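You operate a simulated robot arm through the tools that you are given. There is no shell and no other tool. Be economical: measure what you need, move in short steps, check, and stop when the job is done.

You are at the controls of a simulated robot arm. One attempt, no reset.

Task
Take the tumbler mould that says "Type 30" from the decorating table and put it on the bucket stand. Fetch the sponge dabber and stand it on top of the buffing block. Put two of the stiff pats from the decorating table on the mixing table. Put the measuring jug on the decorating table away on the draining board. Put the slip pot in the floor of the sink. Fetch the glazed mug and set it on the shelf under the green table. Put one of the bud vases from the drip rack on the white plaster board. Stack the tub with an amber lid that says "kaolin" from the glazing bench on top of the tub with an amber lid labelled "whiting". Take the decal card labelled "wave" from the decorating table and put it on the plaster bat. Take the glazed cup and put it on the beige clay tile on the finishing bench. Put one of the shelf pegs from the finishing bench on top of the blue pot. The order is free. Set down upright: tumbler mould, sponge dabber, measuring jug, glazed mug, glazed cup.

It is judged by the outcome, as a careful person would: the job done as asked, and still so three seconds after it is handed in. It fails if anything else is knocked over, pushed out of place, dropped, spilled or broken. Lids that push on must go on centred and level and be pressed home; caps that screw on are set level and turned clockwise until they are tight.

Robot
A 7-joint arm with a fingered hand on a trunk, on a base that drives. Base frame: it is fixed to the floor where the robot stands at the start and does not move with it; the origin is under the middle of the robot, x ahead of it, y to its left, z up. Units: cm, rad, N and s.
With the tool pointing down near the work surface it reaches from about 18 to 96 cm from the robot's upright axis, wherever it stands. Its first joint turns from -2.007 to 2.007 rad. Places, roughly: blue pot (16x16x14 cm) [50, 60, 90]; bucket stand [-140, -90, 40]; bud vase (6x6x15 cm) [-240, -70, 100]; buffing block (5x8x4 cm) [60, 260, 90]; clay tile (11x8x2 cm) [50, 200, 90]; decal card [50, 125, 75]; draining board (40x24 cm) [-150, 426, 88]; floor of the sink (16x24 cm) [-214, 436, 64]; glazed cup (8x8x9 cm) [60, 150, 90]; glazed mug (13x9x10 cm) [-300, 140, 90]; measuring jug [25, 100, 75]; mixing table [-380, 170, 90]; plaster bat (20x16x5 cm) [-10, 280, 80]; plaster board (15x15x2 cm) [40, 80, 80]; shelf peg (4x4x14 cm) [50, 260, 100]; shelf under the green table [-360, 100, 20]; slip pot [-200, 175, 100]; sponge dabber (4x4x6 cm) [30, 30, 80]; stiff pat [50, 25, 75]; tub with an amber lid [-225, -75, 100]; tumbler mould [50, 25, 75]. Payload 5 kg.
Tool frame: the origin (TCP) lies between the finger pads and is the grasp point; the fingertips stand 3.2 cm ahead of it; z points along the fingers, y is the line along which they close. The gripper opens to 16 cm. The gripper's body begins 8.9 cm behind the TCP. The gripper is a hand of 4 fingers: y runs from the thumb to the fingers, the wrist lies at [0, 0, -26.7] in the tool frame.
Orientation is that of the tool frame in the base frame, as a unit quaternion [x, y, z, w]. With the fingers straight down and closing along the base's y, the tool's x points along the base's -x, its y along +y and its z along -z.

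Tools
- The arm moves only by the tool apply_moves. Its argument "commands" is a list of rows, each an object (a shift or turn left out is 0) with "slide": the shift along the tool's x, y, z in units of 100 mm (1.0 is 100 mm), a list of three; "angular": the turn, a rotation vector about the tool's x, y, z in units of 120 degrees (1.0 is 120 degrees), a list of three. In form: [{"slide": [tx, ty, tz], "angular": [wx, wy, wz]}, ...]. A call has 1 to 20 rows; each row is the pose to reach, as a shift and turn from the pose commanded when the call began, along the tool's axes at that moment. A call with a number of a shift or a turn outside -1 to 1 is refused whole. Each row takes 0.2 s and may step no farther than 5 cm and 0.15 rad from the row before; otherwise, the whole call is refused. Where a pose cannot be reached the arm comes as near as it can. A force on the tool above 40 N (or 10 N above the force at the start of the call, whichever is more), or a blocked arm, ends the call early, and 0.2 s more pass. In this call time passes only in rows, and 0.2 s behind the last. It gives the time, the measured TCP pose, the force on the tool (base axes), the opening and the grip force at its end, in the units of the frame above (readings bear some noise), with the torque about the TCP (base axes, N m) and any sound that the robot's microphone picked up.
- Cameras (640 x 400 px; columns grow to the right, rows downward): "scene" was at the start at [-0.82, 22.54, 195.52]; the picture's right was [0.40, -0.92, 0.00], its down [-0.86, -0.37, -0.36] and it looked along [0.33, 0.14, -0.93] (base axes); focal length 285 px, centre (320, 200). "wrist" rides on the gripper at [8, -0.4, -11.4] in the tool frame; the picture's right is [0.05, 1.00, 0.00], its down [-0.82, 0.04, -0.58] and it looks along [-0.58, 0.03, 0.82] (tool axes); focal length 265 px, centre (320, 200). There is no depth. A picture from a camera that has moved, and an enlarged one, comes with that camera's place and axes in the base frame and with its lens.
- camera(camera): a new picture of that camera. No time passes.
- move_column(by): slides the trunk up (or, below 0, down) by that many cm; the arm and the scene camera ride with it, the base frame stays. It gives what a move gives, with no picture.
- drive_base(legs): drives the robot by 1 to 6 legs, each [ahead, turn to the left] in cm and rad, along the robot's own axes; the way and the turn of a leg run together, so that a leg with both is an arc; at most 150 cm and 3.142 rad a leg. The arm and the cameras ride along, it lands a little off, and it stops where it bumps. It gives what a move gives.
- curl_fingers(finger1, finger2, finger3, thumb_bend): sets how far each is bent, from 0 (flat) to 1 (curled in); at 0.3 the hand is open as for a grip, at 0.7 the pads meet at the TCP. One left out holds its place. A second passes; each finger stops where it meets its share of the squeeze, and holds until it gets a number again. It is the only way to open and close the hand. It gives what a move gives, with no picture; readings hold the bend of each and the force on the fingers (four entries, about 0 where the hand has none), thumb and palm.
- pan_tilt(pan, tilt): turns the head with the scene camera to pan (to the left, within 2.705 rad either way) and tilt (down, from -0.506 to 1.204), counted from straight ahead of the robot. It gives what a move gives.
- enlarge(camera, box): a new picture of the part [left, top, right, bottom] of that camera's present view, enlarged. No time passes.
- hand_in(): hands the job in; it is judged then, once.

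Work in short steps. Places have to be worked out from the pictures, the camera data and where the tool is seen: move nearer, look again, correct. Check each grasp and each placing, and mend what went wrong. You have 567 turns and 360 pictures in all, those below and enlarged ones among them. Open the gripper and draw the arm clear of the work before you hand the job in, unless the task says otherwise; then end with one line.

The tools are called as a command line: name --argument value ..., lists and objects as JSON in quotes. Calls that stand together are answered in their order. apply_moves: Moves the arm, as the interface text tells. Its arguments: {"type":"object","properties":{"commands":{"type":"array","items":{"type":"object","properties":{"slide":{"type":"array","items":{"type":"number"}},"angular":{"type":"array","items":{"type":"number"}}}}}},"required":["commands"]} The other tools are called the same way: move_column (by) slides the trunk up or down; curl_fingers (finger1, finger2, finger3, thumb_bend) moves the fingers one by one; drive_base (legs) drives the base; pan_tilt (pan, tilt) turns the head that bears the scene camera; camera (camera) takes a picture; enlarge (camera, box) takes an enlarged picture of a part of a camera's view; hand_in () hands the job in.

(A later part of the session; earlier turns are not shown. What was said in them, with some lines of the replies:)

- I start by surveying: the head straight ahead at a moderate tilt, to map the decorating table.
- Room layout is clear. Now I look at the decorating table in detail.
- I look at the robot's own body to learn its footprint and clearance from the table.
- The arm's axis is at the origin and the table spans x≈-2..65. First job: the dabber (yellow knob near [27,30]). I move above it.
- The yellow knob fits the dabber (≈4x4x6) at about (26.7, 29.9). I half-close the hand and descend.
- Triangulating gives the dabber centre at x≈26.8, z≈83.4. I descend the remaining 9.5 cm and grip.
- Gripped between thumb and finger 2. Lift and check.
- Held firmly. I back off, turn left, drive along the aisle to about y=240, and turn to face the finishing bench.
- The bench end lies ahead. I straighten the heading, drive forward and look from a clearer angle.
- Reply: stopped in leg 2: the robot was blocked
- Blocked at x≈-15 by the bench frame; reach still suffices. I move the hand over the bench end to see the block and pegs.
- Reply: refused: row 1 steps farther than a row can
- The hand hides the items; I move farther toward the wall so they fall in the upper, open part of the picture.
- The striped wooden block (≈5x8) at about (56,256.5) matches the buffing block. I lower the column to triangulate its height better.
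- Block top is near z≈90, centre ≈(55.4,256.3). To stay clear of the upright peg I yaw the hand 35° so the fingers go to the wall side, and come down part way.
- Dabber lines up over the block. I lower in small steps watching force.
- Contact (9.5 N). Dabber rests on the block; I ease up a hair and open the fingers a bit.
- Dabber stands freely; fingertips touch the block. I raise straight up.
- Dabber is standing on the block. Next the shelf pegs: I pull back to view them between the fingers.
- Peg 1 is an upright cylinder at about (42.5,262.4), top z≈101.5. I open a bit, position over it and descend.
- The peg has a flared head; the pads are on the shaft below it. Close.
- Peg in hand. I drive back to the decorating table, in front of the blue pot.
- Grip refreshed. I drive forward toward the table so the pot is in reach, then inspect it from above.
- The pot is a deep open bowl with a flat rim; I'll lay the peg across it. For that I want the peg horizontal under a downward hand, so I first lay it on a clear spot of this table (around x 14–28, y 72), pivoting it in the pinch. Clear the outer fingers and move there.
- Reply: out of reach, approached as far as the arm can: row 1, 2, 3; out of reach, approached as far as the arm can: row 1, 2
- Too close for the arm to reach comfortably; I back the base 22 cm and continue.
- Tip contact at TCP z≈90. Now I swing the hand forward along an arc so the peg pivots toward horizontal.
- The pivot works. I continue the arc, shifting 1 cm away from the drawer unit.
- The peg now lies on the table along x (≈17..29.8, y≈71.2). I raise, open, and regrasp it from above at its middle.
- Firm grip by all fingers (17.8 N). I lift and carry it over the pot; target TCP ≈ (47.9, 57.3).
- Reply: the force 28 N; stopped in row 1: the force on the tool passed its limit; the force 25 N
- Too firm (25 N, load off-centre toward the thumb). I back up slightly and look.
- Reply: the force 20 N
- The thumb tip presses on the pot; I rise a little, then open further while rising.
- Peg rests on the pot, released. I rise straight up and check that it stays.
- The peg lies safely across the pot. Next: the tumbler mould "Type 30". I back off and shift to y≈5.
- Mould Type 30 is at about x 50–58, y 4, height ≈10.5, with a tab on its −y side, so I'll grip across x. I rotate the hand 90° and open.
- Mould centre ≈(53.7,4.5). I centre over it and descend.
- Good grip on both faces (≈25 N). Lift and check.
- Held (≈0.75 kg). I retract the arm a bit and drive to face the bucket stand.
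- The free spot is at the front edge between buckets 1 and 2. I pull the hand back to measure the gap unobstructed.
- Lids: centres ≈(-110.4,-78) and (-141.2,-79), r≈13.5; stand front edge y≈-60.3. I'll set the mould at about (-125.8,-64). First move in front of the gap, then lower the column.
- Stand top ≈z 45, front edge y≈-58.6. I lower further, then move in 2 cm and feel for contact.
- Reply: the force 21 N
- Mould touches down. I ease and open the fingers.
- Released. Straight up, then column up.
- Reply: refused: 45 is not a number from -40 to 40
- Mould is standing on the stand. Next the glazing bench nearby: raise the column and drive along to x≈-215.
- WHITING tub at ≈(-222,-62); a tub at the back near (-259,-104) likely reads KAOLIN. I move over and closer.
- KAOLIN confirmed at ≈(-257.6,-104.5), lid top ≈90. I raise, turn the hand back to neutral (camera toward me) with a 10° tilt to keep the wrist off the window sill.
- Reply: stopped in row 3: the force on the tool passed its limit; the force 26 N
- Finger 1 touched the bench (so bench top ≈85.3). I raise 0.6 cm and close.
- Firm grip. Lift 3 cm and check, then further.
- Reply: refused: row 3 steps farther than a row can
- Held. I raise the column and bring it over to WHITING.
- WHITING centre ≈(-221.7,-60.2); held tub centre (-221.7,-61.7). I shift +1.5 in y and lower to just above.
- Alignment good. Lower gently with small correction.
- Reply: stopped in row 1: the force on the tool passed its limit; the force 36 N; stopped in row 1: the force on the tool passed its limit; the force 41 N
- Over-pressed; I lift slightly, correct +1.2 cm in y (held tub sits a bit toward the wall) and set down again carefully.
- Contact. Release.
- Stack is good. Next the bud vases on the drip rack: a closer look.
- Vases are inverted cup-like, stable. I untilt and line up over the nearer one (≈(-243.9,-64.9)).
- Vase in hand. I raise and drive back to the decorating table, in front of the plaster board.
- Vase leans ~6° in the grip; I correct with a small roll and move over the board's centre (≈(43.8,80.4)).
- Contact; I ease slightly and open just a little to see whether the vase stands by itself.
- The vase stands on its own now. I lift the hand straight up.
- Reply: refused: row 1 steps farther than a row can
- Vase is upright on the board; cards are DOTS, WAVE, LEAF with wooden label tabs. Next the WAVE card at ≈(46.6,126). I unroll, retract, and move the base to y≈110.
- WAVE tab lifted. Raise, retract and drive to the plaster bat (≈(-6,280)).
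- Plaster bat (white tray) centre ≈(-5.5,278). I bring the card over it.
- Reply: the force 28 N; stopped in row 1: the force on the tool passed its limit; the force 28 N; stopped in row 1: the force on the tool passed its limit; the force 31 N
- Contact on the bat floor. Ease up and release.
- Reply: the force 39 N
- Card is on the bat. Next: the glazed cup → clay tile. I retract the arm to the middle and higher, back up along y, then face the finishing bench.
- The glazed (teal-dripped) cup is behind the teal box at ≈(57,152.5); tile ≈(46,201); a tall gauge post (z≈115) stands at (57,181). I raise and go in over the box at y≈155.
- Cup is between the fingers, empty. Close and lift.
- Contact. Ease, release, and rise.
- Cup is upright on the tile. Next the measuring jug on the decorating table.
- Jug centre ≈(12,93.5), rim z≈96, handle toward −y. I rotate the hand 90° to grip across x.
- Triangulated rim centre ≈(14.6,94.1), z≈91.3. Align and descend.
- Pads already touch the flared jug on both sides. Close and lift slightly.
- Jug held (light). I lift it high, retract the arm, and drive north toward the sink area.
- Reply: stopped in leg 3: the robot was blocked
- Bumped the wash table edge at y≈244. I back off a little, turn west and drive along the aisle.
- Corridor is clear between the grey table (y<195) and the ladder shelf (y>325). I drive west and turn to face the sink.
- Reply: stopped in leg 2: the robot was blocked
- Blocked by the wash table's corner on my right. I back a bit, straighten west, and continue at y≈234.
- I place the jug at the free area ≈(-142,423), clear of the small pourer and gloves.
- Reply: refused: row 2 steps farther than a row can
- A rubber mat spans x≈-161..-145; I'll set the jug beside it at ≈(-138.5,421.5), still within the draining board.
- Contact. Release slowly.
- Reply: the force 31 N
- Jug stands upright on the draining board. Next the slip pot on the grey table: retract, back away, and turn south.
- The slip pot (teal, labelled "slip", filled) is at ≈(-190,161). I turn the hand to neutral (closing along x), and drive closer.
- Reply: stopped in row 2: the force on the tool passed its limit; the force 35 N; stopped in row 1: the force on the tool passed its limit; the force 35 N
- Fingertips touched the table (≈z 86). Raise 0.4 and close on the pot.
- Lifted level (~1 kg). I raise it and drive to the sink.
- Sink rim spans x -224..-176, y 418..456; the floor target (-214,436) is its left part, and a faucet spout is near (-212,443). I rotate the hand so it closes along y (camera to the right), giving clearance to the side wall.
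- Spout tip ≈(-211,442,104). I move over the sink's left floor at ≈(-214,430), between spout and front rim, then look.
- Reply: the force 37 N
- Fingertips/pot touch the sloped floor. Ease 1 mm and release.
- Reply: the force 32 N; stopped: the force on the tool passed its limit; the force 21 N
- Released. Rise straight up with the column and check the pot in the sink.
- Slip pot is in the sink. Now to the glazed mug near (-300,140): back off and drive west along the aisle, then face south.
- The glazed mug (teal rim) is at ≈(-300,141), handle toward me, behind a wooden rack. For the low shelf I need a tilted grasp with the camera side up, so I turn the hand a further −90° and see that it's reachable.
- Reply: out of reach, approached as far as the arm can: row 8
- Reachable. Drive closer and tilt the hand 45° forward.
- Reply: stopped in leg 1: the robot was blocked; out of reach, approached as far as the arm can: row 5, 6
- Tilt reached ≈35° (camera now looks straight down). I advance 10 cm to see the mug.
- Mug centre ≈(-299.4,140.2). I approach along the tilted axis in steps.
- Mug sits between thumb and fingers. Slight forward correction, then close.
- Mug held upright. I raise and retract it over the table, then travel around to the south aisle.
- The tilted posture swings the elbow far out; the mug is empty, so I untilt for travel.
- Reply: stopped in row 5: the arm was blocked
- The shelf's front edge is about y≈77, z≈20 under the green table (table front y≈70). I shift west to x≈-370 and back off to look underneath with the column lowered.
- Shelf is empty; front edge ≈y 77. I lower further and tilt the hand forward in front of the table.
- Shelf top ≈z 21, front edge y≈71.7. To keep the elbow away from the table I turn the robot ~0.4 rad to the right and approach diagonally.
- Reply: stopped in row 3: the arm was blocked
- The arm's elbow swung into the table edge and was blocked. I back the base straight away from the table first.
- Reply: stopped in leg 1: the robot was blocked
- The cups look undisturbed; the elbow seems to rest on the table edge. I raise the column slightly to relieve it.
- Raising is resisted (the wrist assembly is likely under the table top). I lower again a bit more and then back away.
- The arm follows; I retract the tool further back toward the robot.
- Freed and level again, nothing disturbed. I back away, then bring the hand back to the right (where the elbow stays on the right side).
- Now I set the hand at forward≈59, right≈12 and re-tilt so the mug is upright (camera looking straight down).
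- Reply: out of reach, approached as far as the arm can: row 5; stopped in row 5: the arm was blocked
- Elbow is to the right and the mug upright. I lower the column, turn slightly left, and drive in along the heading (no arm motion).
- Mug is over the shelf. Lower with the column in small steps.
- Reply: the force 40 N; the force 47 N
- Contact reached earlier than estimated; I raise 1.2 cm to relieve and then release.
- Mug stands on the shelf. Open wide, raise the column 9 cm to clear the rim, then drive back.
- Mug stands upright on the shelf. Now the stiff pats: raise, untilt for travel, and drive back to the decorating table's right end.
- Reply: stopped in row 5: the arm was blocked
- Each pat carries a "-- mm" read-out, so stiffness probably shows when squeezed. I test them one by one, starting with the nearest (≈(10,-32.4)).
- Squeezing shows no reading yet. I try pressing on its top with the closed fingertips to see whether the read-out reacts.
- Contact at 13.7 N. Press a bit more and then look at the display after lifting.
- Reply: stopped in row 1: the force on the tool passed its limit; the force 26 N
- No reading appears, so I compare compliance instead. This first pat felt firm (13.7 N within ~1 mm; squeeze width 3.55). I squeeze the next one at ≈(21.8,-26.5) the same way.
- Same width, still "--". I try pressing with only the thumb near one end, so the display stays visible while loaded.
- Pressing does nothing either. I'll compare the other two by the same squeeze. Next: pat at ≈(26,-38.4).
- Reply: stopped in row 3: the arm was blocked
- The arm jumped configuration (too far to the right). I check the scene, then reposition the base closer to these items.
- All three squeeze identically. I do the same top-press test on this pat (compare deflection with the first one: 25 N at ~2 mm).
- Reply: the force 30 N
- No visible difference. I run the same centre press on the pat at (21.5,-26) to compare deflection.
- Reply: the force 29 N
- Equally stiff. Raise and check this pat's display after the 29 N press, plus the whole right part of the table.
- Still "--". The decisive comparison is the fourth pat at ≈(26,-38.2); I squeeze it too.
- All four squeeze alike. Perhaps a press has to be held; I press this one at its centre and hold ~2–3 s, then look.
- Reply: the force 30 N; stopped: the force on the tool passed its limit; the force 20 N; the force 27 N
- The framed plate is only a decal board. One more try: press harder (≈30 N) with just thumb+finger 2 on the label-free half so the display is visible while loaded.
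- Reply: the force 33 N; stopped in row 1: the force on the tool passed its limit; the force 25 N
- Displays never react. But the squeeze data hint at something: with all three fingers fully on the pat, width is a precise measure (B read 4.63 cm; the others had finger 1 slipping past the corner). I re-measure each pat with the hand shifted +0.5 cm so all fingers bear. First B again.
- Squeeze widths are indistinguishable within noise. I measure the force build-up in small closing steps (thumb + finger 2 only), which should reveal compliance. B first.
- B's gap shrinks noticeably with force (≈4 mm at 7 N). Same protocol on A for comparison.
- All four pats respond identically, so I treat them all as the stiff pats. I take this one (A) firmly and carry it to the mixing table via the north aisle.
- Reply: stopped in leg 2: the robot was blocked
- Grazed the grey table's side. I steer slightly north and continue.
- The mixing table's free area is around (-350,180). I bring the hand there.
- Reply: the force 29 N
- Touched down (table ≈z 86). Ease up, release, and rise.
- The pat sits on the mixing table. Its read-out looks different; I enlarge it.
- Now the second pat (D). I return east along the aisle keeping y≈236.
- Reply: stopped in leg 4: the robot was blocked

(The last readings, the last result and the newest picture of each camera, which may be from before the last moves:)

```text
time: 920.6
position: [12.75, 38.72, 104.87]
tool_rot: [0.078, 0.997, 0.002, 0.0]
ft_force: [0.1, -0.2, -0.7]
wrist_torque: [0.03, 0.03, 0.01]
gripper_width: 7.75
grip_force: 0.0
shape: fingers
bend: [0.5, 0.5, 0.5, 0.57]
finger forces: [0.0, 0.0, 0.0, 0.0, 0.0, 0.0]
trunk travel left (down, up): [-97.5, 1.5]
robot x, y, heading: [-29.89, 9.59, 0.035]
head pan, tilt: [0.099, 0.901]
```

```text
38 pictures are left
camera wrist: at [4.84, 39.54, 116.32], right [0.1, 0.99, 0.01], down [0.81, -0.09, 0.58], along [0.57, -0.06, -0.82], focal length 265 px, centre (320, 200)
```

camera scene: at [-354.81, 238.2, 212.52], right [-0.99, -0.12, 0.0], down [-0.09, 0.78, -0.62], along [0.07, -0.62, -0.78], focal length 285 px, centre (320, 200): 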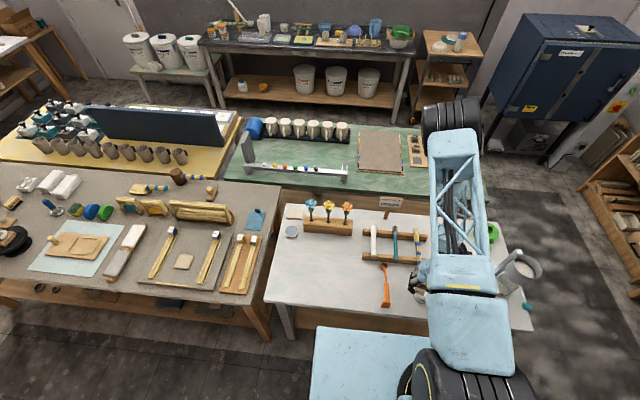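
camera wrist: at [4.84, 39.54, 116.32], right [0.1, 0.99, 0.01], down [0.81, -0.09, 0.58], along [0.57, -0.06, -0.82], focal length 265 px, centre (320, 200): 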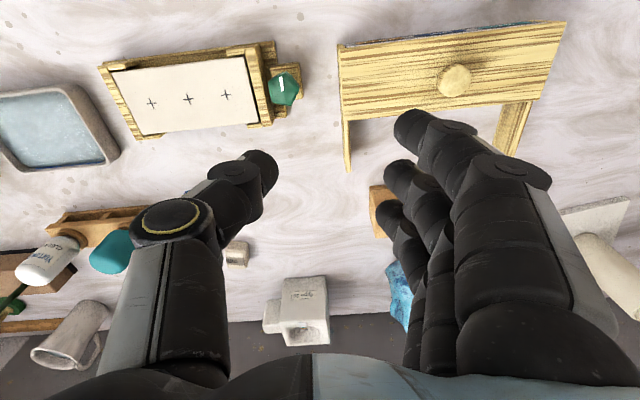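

apply_moves --commands '[{"slide": [-0.33, -0.16, 0]}, {"slide": [-0.66, -0.32, 0]}, {"slide": [-0.98, -0.47, 0]}]'

apply_moves --commands '[{"slide": [-0.33, -0.16, 0]}, {"slide": [-0.66, -0.32, 0]}, {"slide": [-0.98, -0.47, 0]}]'

apply_moves --commands '[{"slide": [-0.33, -0.16, 0]}, {"slide": [-0.66, -0.32, 0]}, {"slide": [-0.98, -0.47, 0.2]}]'

curl_fingers --finger1 0.54 --finger2 0.54 --finger3 0.54 --thumb_bend 0.54

camera --camera "wrist"

```text
time: 921.5
position: [21.75, 32.43, 105.01]
tool_rot: [0.078, 0.997, 0.004, 0.0]
ft_force: [0.2, -0.3, 0.8]
wrist_torque: [0.03, 0.04, -0.01]
gripper_width: 7.76
grip_force: 0.0
shape: fingers
bend: [0.5, 0.5, 0.5, 0.57]
finger forces: [0.0, 0.0, 0.1, 0.0, 0.0, 0.1]
trunk travel left (down, up): [-97.5, 1.5]
robot x, y, heading: [-29.7, 9.57, 0.035]
head pan, tilt: [0.099, 0.901]
```

```text
time: 922.2
position: [30.74, 26.31, 104.92]
tool_rot: [0.078, 0.997, 0.004, 0.0]
ft_force: [0.4, -0.8, -0.1]
wrist_torque: [0.03, 0.03, 0.03]
gripper_width: 7.76
grip_force: 0.1
shape: fingers
bend: [0.5, 0.5, 0.5, 0.57]
finger forces: [0.0, 0.0, 0.1, 0.0, 0.0, 0.0]
trunk travel left (down, up): [-97.5, 1.5]
robot x, y, heading: [-29.81, 9.57, 0.034]
head pan, tilt: [0.099, 0.901]
```

```text
time: 923.0
position: [39.56, 20.06, 102.83]
tool_rot: [0.078, 0.997, 0.004, 0.0]
ft_force: [0.4, -0.5, 0.1]
wrist_torque: [0.01, 0.03, 0.0]
gripper_width: 7.77
grip_force: 0.1
shape: fingers
bend: [0.5, 0.5, 0.5, 0.57]
finger forces: [0.1, 0.0, 0.0, 0.0, 0.0, 0.0]
trunk travel left (down, up): [-97.5, 1.5]
robot x, y, heading: [-30.11, 9.79, 0.038]
head pan, tilt: [0.099, 0.901]
```

```text
time: 924.0
position: [39.37, 20.26, 102.85]
tool_rot: [0.078, 0.997, 0.003, 0.001]
ft_force: [-0.3, 0.8, -0.7]
wrist_torque: [0.02, -0.03, 0.0]
gripper_width: 7.56
grip_force: 0.0
shape: fingers
bend: [0.54, 0.54, 0.54, 0.54]
finger forces: [0.0, 0.0, 0.0, 0.1, 0.1, 0.1]
trunk travel left (down, up): [-97.5, 1.5]
robot x, y, heading: [-30.44, 9.52, 0.037]
head pan, tilt: [0.099, 0.901]
```

```text
37 pictures are left
camera wrist: at [31.42, 21.03, 114.32], right [0.1, 0.99, 0.01], down [0.81, -0.09, 0.58], along [0.58, -0.06, -0.82], focal length 265 px, centre (320, 200)
```

wrist: 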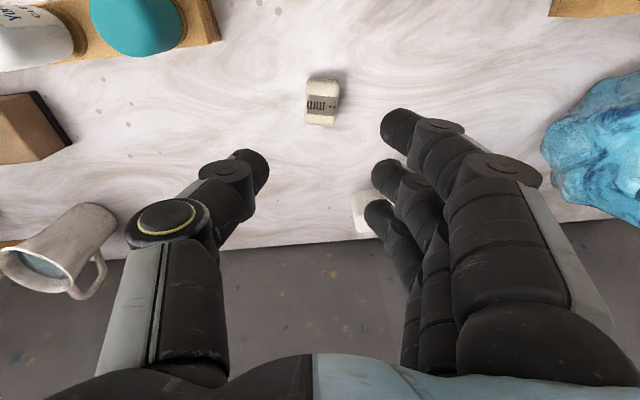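

apply_moves --commands '[{"slide": [-0.05, 0.02, 0.35]}, {"slide": [-0.1, 0.035, 0.7]}, {"slide": [-0.1, 0.035, 1.0]}]'

apply_moves --commands '[{"slide": [0, 0, 0.4]}, {"slide": [0, 0, 0.84]}]'

curl_fingers --finger1 0.73 --finger2 0.73 --finger3 0.73 --thumb_bend 0.73

apply_moves --commands '[{"slide": [0, 0, -0.2]}, {"slide": [0, 0, -0.6]}, {"slide": [0, 0, -1]}]'

apply_moves --commands '[{"slide": [0.3, 0, -0.3]}, {"slide": [0.6, 0, -0.6]}, {"slide": [1.0, 0, -0.9]}]'

camera --camera "wrist"

```text
time: 924.9
position: [40.47, 20.66, 92.92]
tool_rot: [0.078, 0.997, 0.003, 0.001]
ft_force: [0.8, 0.0, -0.1]
wrist_torque: [-0.03, 0.06, 0.03]
gripper_width: 7.57
grip_force: 0.1
shape: fingers
bend: [0.54, 0.54, 0.54, 0.54]
finger forces: [0.0, 0.1, 0.0, 0.0, 0.0, 0.0]
trunk travel left (down, up): [-97.5, 1.5]
robot x, y, heading: [-29.97, 9.49, 0.037]
head pan, tilt: [0.099, 0.901]
```

```text
time: 925.5
position: [40.86, 20.61, 84.49]
tool_rot: [0.078, 0.997, 0.002, 0.002]
ft_force: [-0.4, 0.2, 0.4]
wrist_torque: [0.01, 0.03, -0.03]
gripper_width: 7.57
grip_force: 0.1
shape: fingers
bend: [0.54, 0.54, 0.54, 0.54]
finger forces: [0.0, 0.1, 0.1, 0.0, 0.0, 0.0]
trunk travel left (down, up): [-97.5, 1.5]
robot x, y, heading: [-30.05, 9.66, 0.034]
head pan, tilt: [0.099, 0.901]
```

```text
time: 926.5
position: [40.7, 20.69, 84.44]
tool_rot: [0.078, 0.997, 0.002, 0.0]
ft_force: [0.1, 0.4, 0.5]
wrist_torque: [-0.01, -0.01, 0.0]
gripper_width: 4.73
grip_force: 16.6
shape: fingers
bend: [0.62, 0.62, 0.73, 0.67]
finger forces: [8.5, 8.7, 0.0, 0.0, 17.3, 0.0]
trunk travel left (down, up): [-97.5, 1.5]
robot x, y, heading: [-29.85, 9.53, 0.035]
head pan, tilt: [0.099, 0.901]
```

```text
time: 927.2
position: [40.47, 20.37, 94.53]
tool_rot: [0.079, 0.997, 0.003, 0.0]
ft_force: [-0.2, 0.1, -1.3]
wrist_torque: [-0.02, -0.07, 0.0]
gripper_width: 4.73
grip_force: 17.1
shape: fingers
bend: [0.62, 0.62, 0.73, 0.67]
finger forces: [8.6, 8.8, 0.0, 0.0, 17.5, 0.0]
trunk travel left (down, up): [-97.5, 1.5]
robot x, y, heading: [-29.94, 9.39, 0.038]
head pan, tilt: [0.099, 0.901]
```

```text
time: 928.0
position: [30.48, 21.97, 103.41]
tool_rot: [0.079, 0.997, 0.002, 0.001]
ft_force: [-0.4, -0.2, -0.7]
wrist_torque: [-0.02, -0.01, 0.03]
gripper_width: 4.72
grip_force: 17.1
shape: fingers
bend: [0.62, 0.62, 0.73, 0.67]
finger forces: [8.5, 8.7, 0.0, 0.0, 17.1, 0.1]
trunk travel left (down, up): [-97.5, 1.5]
robot x, y, heading: [-30.25, 9.44, 0.037]
head pan, tilt: [0.099, 0.901]
```

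```text
36 pictures are left
camera wrist: at [22.55, 22.8, 114.82], right [0.1, 0.99, 0.01], down [0.81, -0.09, 0.58], along [0.58, -0.06, -0.81], focal length 265 px, centre (320, 200)
```

wrist: 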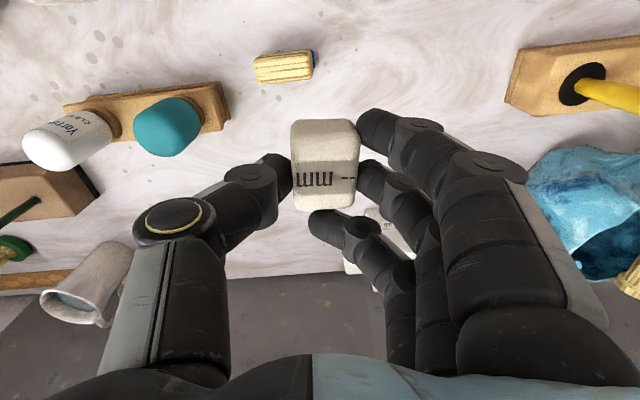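

D in hand. I take it to the mixing table by the same route.

apply_moves --commands '[{"slide": [0.4, 0, 0]}, {"slide": [0.8, 0, 0]}, {"slide": [1.0, 0, 0]}]'

drive_base --legs '[[-28, 0], [0, 1.536], [115, 0], [112, 0], [0, 1.571]]'

```text
time: 928.9
position: [20.67, 23.55, 103.46]
tool_rot: [0.078, 0.997, 0.003, 0.001]
ft_force: [0.1, 0.1, -2.0]
wrist_torque: [-0.01, -0.05, 0.03]
gripper_width: 4.72
grip_force: 17.3
shape: fingers
bend: [0.62, 0.62, 0.73, 0.67]
finger forces: [8.5, 8.7, 0.1, 0.0, 17.0, 0.0]
trunk travel left (down, up): [-97.5, 1.5]
robot x, y, heading: [-30.26, 9.69, 0.036]
head pan, tilt: [0.099, 0.901]
```

```text
time: 949.1
position: [-100.89, 226.64, 103.32]
tool_rot: [0.992, -0.124, 0.0, 0.002]
ft_force: [0.4, -0.5, -0.7]
wrist_torque: [0.05, 0.03, 0.0]
gripper_width: 4.68
grip_force: 16.0
shape: fingers
bend: [0.62, 0.62, 0.73, 0.67]
finger forces: [7.9, 8.5, 0.0, 0.1, 16.5, 0.0]
trunk travel left (down, up): [-97.5, 1.5]
robot x, y, heading: [-48.66, 236.03, 3.089]
head pan, tilt: [0.099, 0.901]
```

drive_base --legs '[[0, 0.045], [90, 0]]'

```text
time: 954.2
position: [-190.01, 224.24, 103.36]
tool_rot: [0.996, -0.094, -0.001, 0.002]
ft_force: [-0.3, 0.1, -1.6]
wrist_torque: [0.01, -0.02, 0.02]
gripper_width: 4.67
grip_force: 16.8
shape: fingers
bend: [0.62, 0.62, 0.73, 0.67]
finger forces: [7.9, 8.7, 0.1, 0.1, 16.5, 0.0]
trunk travel left (down, up): [-97.5, 1.5]
robot x, y, heading: [-138.38, 235.93, -3.135]
head pan, tilt: [0.099, 0.901]
```

drive_base --legs '[[0, -0.045], [115, 0], [115, 0], [0, 1.6]]'

camera --camera "wrist"

camera --camera "scene"

```text
time: 969.8
position: [-358.06, 195.66, 103.45]
tool_rot: [0.779, 0.628, 0.001, 0.003]
ft_force: [-1.0, -0.8, -2.0]
wrist_torque: [-0.01, 0.01, 0.02]
gripper_width: 4.66
grip_force: 16.0
shape: fingers
bend: [0.62, 0.62, 0.73, 0.67]
finger forces: [7.7, 8.7, 0.1, 0.0, 16.3, 0.0]
trunk travel left (down, up): [-97.5, 1.5]
robot x, y, heading: [-368.66, 246.99, -1.593]
head pan, tilt: [0.099, 0.901]
```

```text
35 pictures are left
camera wrist: at [-356.67, 203.66, 114.81], right [0.99, -0.16, 0.01], down [-0.14, -0.8, 0.58], along [-0.09, -0.57, -0.82], focal length 265 px, centre (320, 200)
```

wrist: 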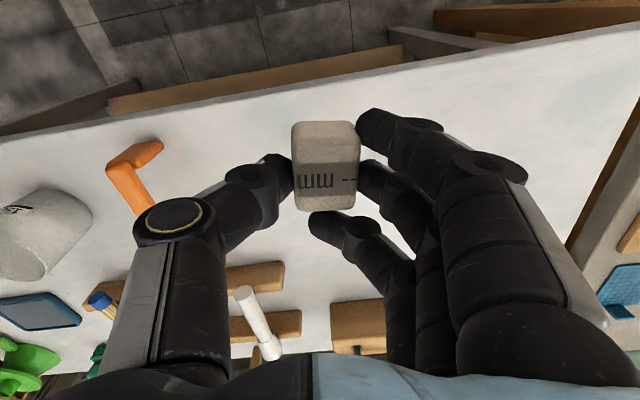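

```text
34 pictures are left
camera scene: at [-347.69, 245.08, 212.5], right [-1.0, -0.08, 0.0], down [-0.06, 0.78, -0.62], along [0.05, -0.62, -0.78], focal length 285 px, centre (320, 200)
```

scene: 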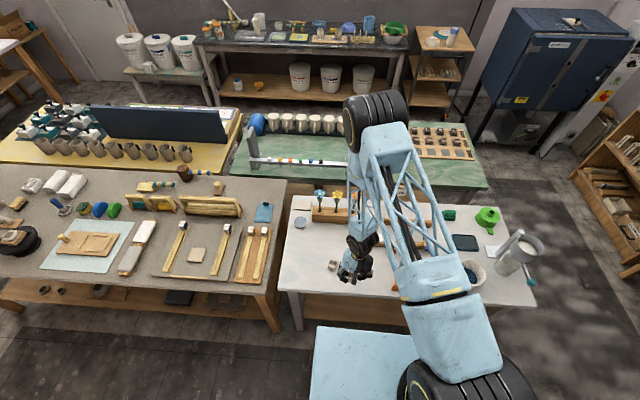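

apply_moves --commands '[{"slide": [-0.4, -0.17, 0.1]}, {"slide": [-0.8, -0.34, 0.3]}, {"slide": [-0.8, -0.34, 0.7]}, {"slide": [-0.8, -0.34, 1.0]}]'

camera --camera "wrist"

```text
time: 970.8
position: [-363.09, 188.47, 93.59]
tool_rot: [0.779, 0.627, 0.002, 0.003]
ft_force: [0.1, 0.0, -1.3]
wrist_torque: [0.04, 0.01, -0.01]
gripper_width: 4.66
grip_force: 16.4
shape: fingers
bend: [0.62, 0.62, 0.73, 0.67]
finger forces: [7.8, 8.7, 0.1, 0.0, 16.3, 0.0]
trunk travel left (down, up): [-97.5, 1.5]
robot x, y, heading: [-368.66, 247.15, -1.595]
head pan, tilt: [0.099, 0.901]
```

```text
33 pictures are left
camera wrist: at [-361.79, 196.5, 104.94], right [0.99, -0.16, 0.01], down [-0.14, -0.8, 0.58], along [-0.09, -0.57, -0.82], focal length 265 px, centre (320, 200)
```

wrist: 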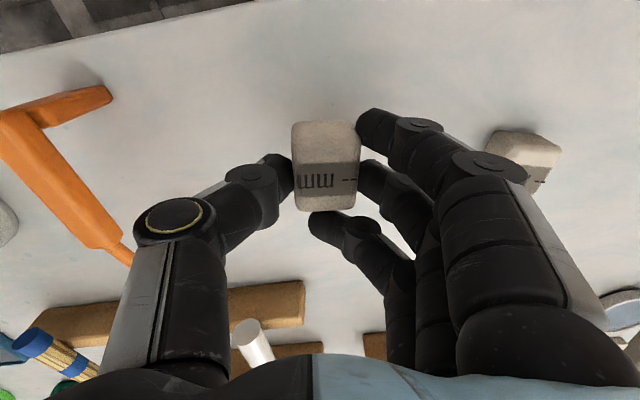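

Clear spot beside the first pat. Lower to contact.

apply_moves --commands '[{"slide": [0, 0, 0.15]}, {"slide": [0, 0, 0.28]}]'

apply_moves --commands '[{"slide": [0, 0, 0.04]}]'

apply_moves --commands '[{"slide": [0, 0, 0.03]}]'

```text
time: 971.4
position: [-363.11, 188.62, 90.66]
tool_rot: [0.779, 0.626, 0.002, 0.002]
ft_force: [0.3, 0.9, -0.4]
wrist_torque: [0.0, 0.0, 0.03]
gripper_width: 4.66
grip_force: 16.2
shape: fingers
bend: [0.62, 0.62, 0.73, 0.67]
finger forces: [7.7, 8.7, 0.0, 0.0, 16.3, 0.0]
trunk travel left (down, up): [-97.5, 1.5]
robot x, y, heading: [-368.48, 247.53, -1.593]
head pan, tilt: [0.099, 0.901]
```

```text
time: 971.8
position: [-363.13, 188.7, 90.4]
tool_rot: [0.779, 0.627, 0.001, 0.003]
ft_force: [0.1, 1.0, 6.8]
wrist_torque: [0.05, -0.15, 0.0]
gripper_width: 4.65
grip_force: 18.1
shape: fingers
bend: [0.63, 0.62, 0.73, 0.67]
finger forces: [8.1, 9.0, 0.1, 0.0, 18.5, 0.0]
trunk travel left (down, up): [-97.5, 1.5]
robot x, y, heading: [-368.98, 247.53, -1.588]
head pan, tilt: [0.099, 0.901]
```

```text
time: 972.2
position: [-363.12, 188.61, 90.21]
tool_rot: [0.779, 0.627, 0.002, 0.003]
ft_force: [-2.8, 1.8, 25.9]
wrist_torque: [0.25, -0.26, -0.09]
gripper_width: 4.6
grip_force: 21.7
shape: fingers
bend: [0.65, 0.64, 0.73, 0.67]
finger forces: [9.8, 10.1, 0.2, 0.0, 23.0, 0.0]
trunk travel left (down, up): [-97.5, 1.5]
robot x, y, heading: [-369.02, 247.44, -1.591]
head pan, tilt: [0.099, 0.901]
```

apply_moves --commands '[{"slide": [0, 0, -0.02]}]'

curl_fingers --finger1 0.52 --finger2 0.52 --finger3 0.54 --thumb_bend 0.58

apply_moves --commands '[{"slide": [0, 0, -0.2]}, {"slide": [0, 0, -0.6]}, {"slide": [0, 0, -1]}]'

apply_moves --commands '[{"slide": [0.3, 0, -0.1]}, {"slide": [0.6, 0.0, -0.3]}, {"slide": [0.8, 0.0, -0.5]}]'

camera --camera "wrist"

```text
time: 972.6
position: [-363.14, 188.6, 90.08]
tool_rot: [0.779, 0.627, 0.0, 0.003]
ft_force: [-2.6, -1.7, 14.4]
wrist_torque: [0.09, -0.18, -0.08]
gripper_width: 4.61
grip_force: 20.4
shape: fingers
bend: [0.64, 0.64, 0.73, 0.67]
finger forces: [9.2, 9.6, 0.3, 0.1, 21.5, 0.1]
trunk travel left (down, up): [-97.5, 1.5]
robot x, y, heading: [-369.09, 247.41, -1.591]
head pan, tilt: [0.099, 0.901]
```

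```text
time: 973.6
position: [-363.12, 188.5, 90.04]
tool_rot: [0.779, 0.627, 0.001, 0.002]
ft_force: [-0.5, 0.9, -0.3]
wrist_torque: [-0.01, 0.02, -0.01]
gripper_width: 7.31
grip_force: 0.0
shape: fingers
bend: [0.52, 0.52, 0.54, 0.57]
finger forces: [0.1, 0.0, 0.1, 0.0, 0.0, 0.0]
trunk travel left (down, up): [-97.5, 1.5]
robot x, y, heading: [-368.9, 247.27, -1.592]
head pan, tilt: [0.099, 0.901]
```

```text
time: 974.4
position: [-362.97, 188.68, 100.23]
tool_rot: [0.779, 0.627, 0.002, 0.002]
ft_force: [0.2, 0.5, -0.5]
wrist_torque: [-0.04, 0.04, 0.0]
gripper_width: 7.33
grip_force: 0.1
shape: fingers
bend: [0.52, 0.52, 0.54, 0.57]
finger forces: [0.1, 0.0, 0.0, 0.1, 0.0, 0.1]
trunk travel left (down, up): [-97.5, 1.5]
robot x, y, heading: [-368.68, 247.4, -1.592]
head pan, tilt: [0.099, 0.901]
```

```text
time: 975.2
position: [-361.32, 196.45, 105.03]
tool_rot: [0.779, 0.627, 0.002, 0.002]
ft_force: [0.3, -0.2, -0.4]
wrist_torque: [-0.02, -0.01, 0.01]
gripper_width: 7.32
grip_force: 0.1
shape: fingers
bend: [0.52, 0.52, 0.54, 0.57]
finger forces: [0.0, 0.0, 0.0, 0.1, 0.0, 0.0]
trunk travel left (down, up): [-97.5, 1.5]
robot x, y, heading: [-368.55, 247.15, -1.592]
head pan, tilt: [0.099, 0.901]
```

```text
32 pictures are left
camera wrist: at [-360.0, 204.51, 116.53], right [0.99, -0.16, 0.01], down [-0.14, -0.8, 0.58], along [-0.09, -0.57, -0.82], focal length 265 px, centre (320, 200)
```

wrist: 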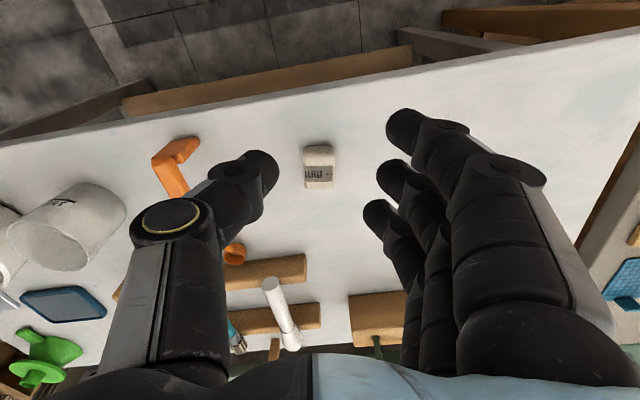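

Both pats are on the mixing table. I do a distant check of the plaster bat with the card (the wash table was bumped by the base) and the tables along the way.

pan_tilt --pan 1.65 --tilt 0.35

camera --camera "scene"

```text
time: 976.8
position: [-361.38, 196.43, 105.1]
tool_rot: [0.779, 0.627, 0.002, 0.003]
ft_force: [-0.5, 0.1, 0.2]
wrist_torque: [0.01, -0.01, 0.03]
gripper_width: 7.31
grip_force: 0.1
shape: fingers
bend: [0.52, 0.52, 0.54, 0.57]
finger forces: [0.0, 0.0, 0.1, 0.0, 0.0, 0.0]
trunk travel left (down, up): [-97.5, 1.5]
robot x, y, heading: [-368.83, 247.13, -1.592]
head pan, tilt: [1.649, 0.351]
```

```text
31 pictures are left
camera scene: at [-339.02, 253.11, 217.26], right [0.05, -1.0, 0.0], down [-0.34, -0.02, -0.94], along [0.94, 0.05, -0.34], focal length 285 px, centre (320, 200)
```

scene: 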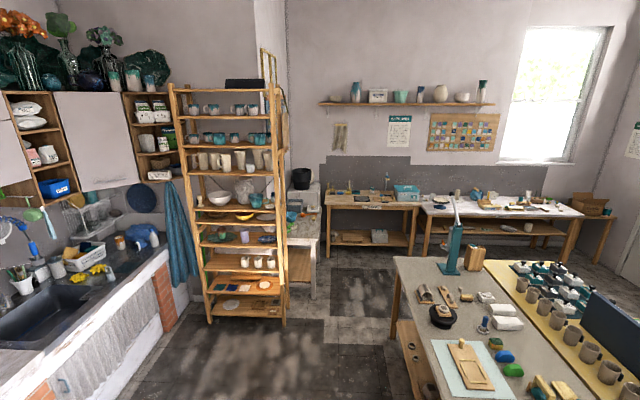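

enlarge --camera "scene" --box '[320, 170, 600, 250]'

enlarge --camera "scene" --box '[285, 190, 330, 225]'

enlarge --camera "scene" --box '[0, 200, 180, 330]'

```text
2.29 times, centred on (460, 210) of scene
camera zoom: at [-339.02, 253.11, 217.26], right [0.05, -1.0, 0.0], down [-0.34, -0.02, -0.94], along [0.94, 0.05, -0.34], focal length 651 px, centre (0, 177)
```

zoom: 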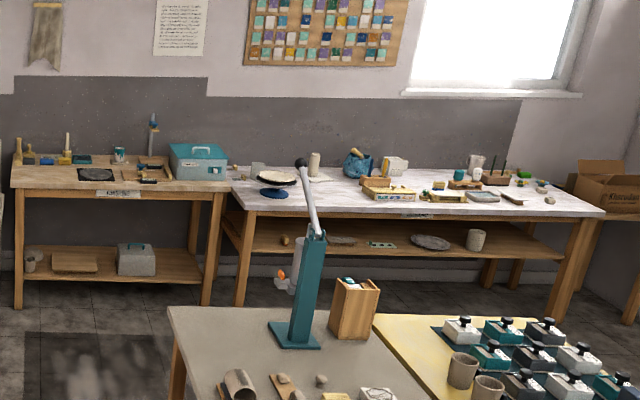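

```text
11.43 times, centred on (308, 208) of scene
camera zoom: at [-339.02, 253.11, 217.26], right [0.05, -1.0, 0.0], down [-0.34, -0.02, -0.94], along [0.94, 0.05, -0.34], focal length 3256 px, centre (463, 114)
```

zoom: 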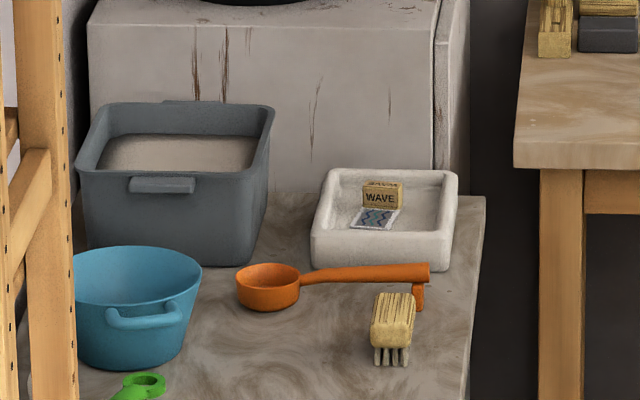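

```text
3.08 times, centred on (90, 265) of scene
camera zoom: at [-339.02, 253.11, 217.26], right [0.05, -1.0, 0.0], down [-0.34, -0.02, -0.94], along [0.94, 0.05, -0.34], focal length 876 px, centre (1028, 0)
```

zoom: 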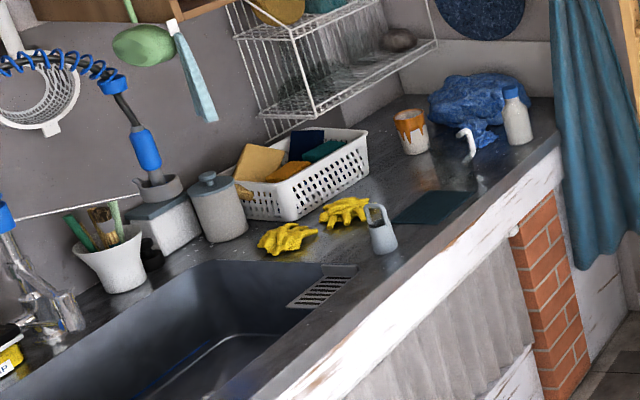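

enlarge --camera "scene" --box '[322, 178, 372, 203]'

enlarge --camera "scene" --box '[460, 180, 560, 220]'

```text
12.80 times, centred on (347, 190) of scene
camera zoom: at [-339.02, 253.11, 217.26], right [0.05, -1.0, 0.0], down [-0.34, -0.02, -0.94], along [0.94, 0.05, -0.34], focal length 3646 px, centre (-26, 322)
```

zoom: 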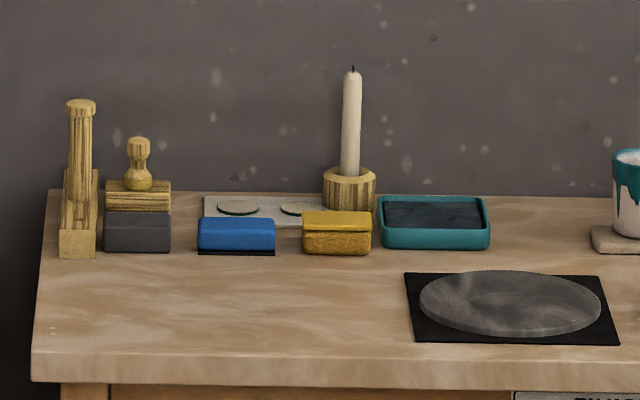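

```text
6.40 times, centred on (510, 200) of scene
camera zoom: at [-339.02, 253.11, 217.26], right [0.05, -1.0, 0.0], down [-0.34, -0.02, -0.94], along [0.94, 0.05, -0.34], focal length 1823 px, centre (-896, 200)
```

zoom: 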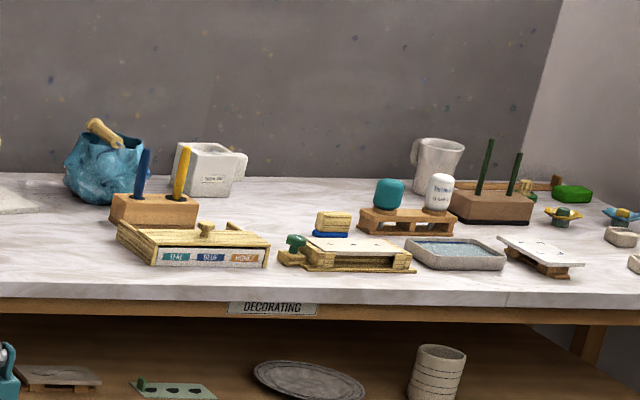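

Everything checks out. I draw the arm clear of the mixing table, then hand in.

drive_base --legs '[[-10, 0]]'

apply_moves --commands '[{"slide": [0.3, 0, -0.2]}, {"slide": [0.6, 0, -0.4]}, {"slide": [0.9, 0, -0.6]}]'

curl_fingers --finger1 0.3 --finger2 0.3 --finger3 0.3 --thumb_bend 0.3

pan_tilt --pan 0.1 --tilt 0.8

camera --camera "scene"

```text
time: 978.0
position: [-361.16, 206.36, 105.01]
tool_rot: [0.779, 0.627, 0.001, 0.003]
ft_force: [-1.0, 0.0, -0.3]
wrist_torque: [-0.02, -0.02, 0.01]
gripper_width: 7.31
grip_force: 0.1
shape: fingers
bend: [0.52, 0.52, 0.54, 0.57]
finger forces: [0.0, 0.1, 0.1, 0.1, 0.0, 0.0]
trunk travel left (down, up): [-97.5, 1.5]
robot x, y, heading: [-368.77, 257.24, -1.594]
head pan, tilt: [1.649, 0.351]
```

```text
time: 978.8
position: [-359.08, 215.03, 111.19]
tool_rot: [0.779, 0.627, 0.0, 0.002]
ft_force: [0.8, 0.9, -0.4]
wrist_torque: [-0.06, -0.02, -0.03]
gripper_width: 7.3
grip_force: 0.2
shape: fingers
bend: [0.52, 0.52, 0.54, 0.57]
finger forces: [0.1, 0.1, 0.1, 0.0, 0.0, 0.0]
trunk travel left (down, up): [-97.5, 1.5]
robot x, y, heading: [-368.93, 256.91, -1.6]
head pan, tilt: [1.649, 0.351]
```

```text
time: 979.8
position: [-359.15, 215.05, 111.11]
tool_rot: [0.779, 0.627, 0.001, 0.002]
ft_force: [0.4, -1.4, 0.2]
wrist_torque: [0.04, -0.01, 0.01]
gripper_width: 17.0
grip_force: 0.0
shape: fingers
bend: [0.3, 0.3, 0.3, 0.3]
finger forces: [0.0, 0.1, 0.0, 0.0, 0.1, 0.1]
trunk travel left (down, up): [-97.5, 1.5]
robot x, y, heading: [-368.47, 256.79, -1.596]
head pan, tilt: [1.649, 0.351]
```

```text
time: 981.4
position: [-359.14, 214.86, 111.15]
tool_rot: [0.779, 0.627, 0.001, 0.002]
ft_force: [0.3, -0.4, -0.6]
wrist_torque: [0.01, -0.02, -0.02]
gripper_width: 17.01
grip_force: 0.1
shape: fingers
bend: [0.3, 0.3, 0.3, 0.3]
finger forces: [0.0, 0.1, 0.0, 0.1, 0.0, 0.0]
trunk travel left (down, up): [-97.5, 1.5]
robot x, y, heading: [-368.97, 257.08, -1.59]
head pan, tilt: [0.099, 0.799]
```

```text
25 pictures are left
camera scene: at [-347.45, 254.37, 213.3], right [-1.0, -0.08, 0.0], down [-0.06, 0.71, -0.7], along [0.05, -0.7, -0.72], focal length 285 px, centre (320, 200)
```

scene: 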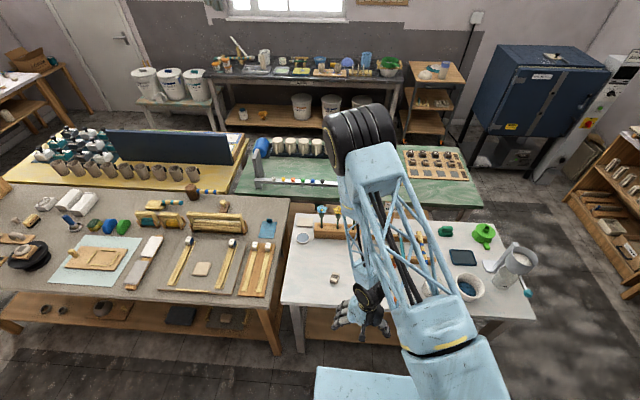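

hand_in

```text
The job is handed in.
```

I carried out all eleven placements and handed the job in, with one open doubt: I could not confirm that the two pats I moved are stiff ones. All four pats on the decorating table squeezed and pressed alike. Their "mm" read-outs stayed at "--" throughout, so I treated all four as stiff and moved two.
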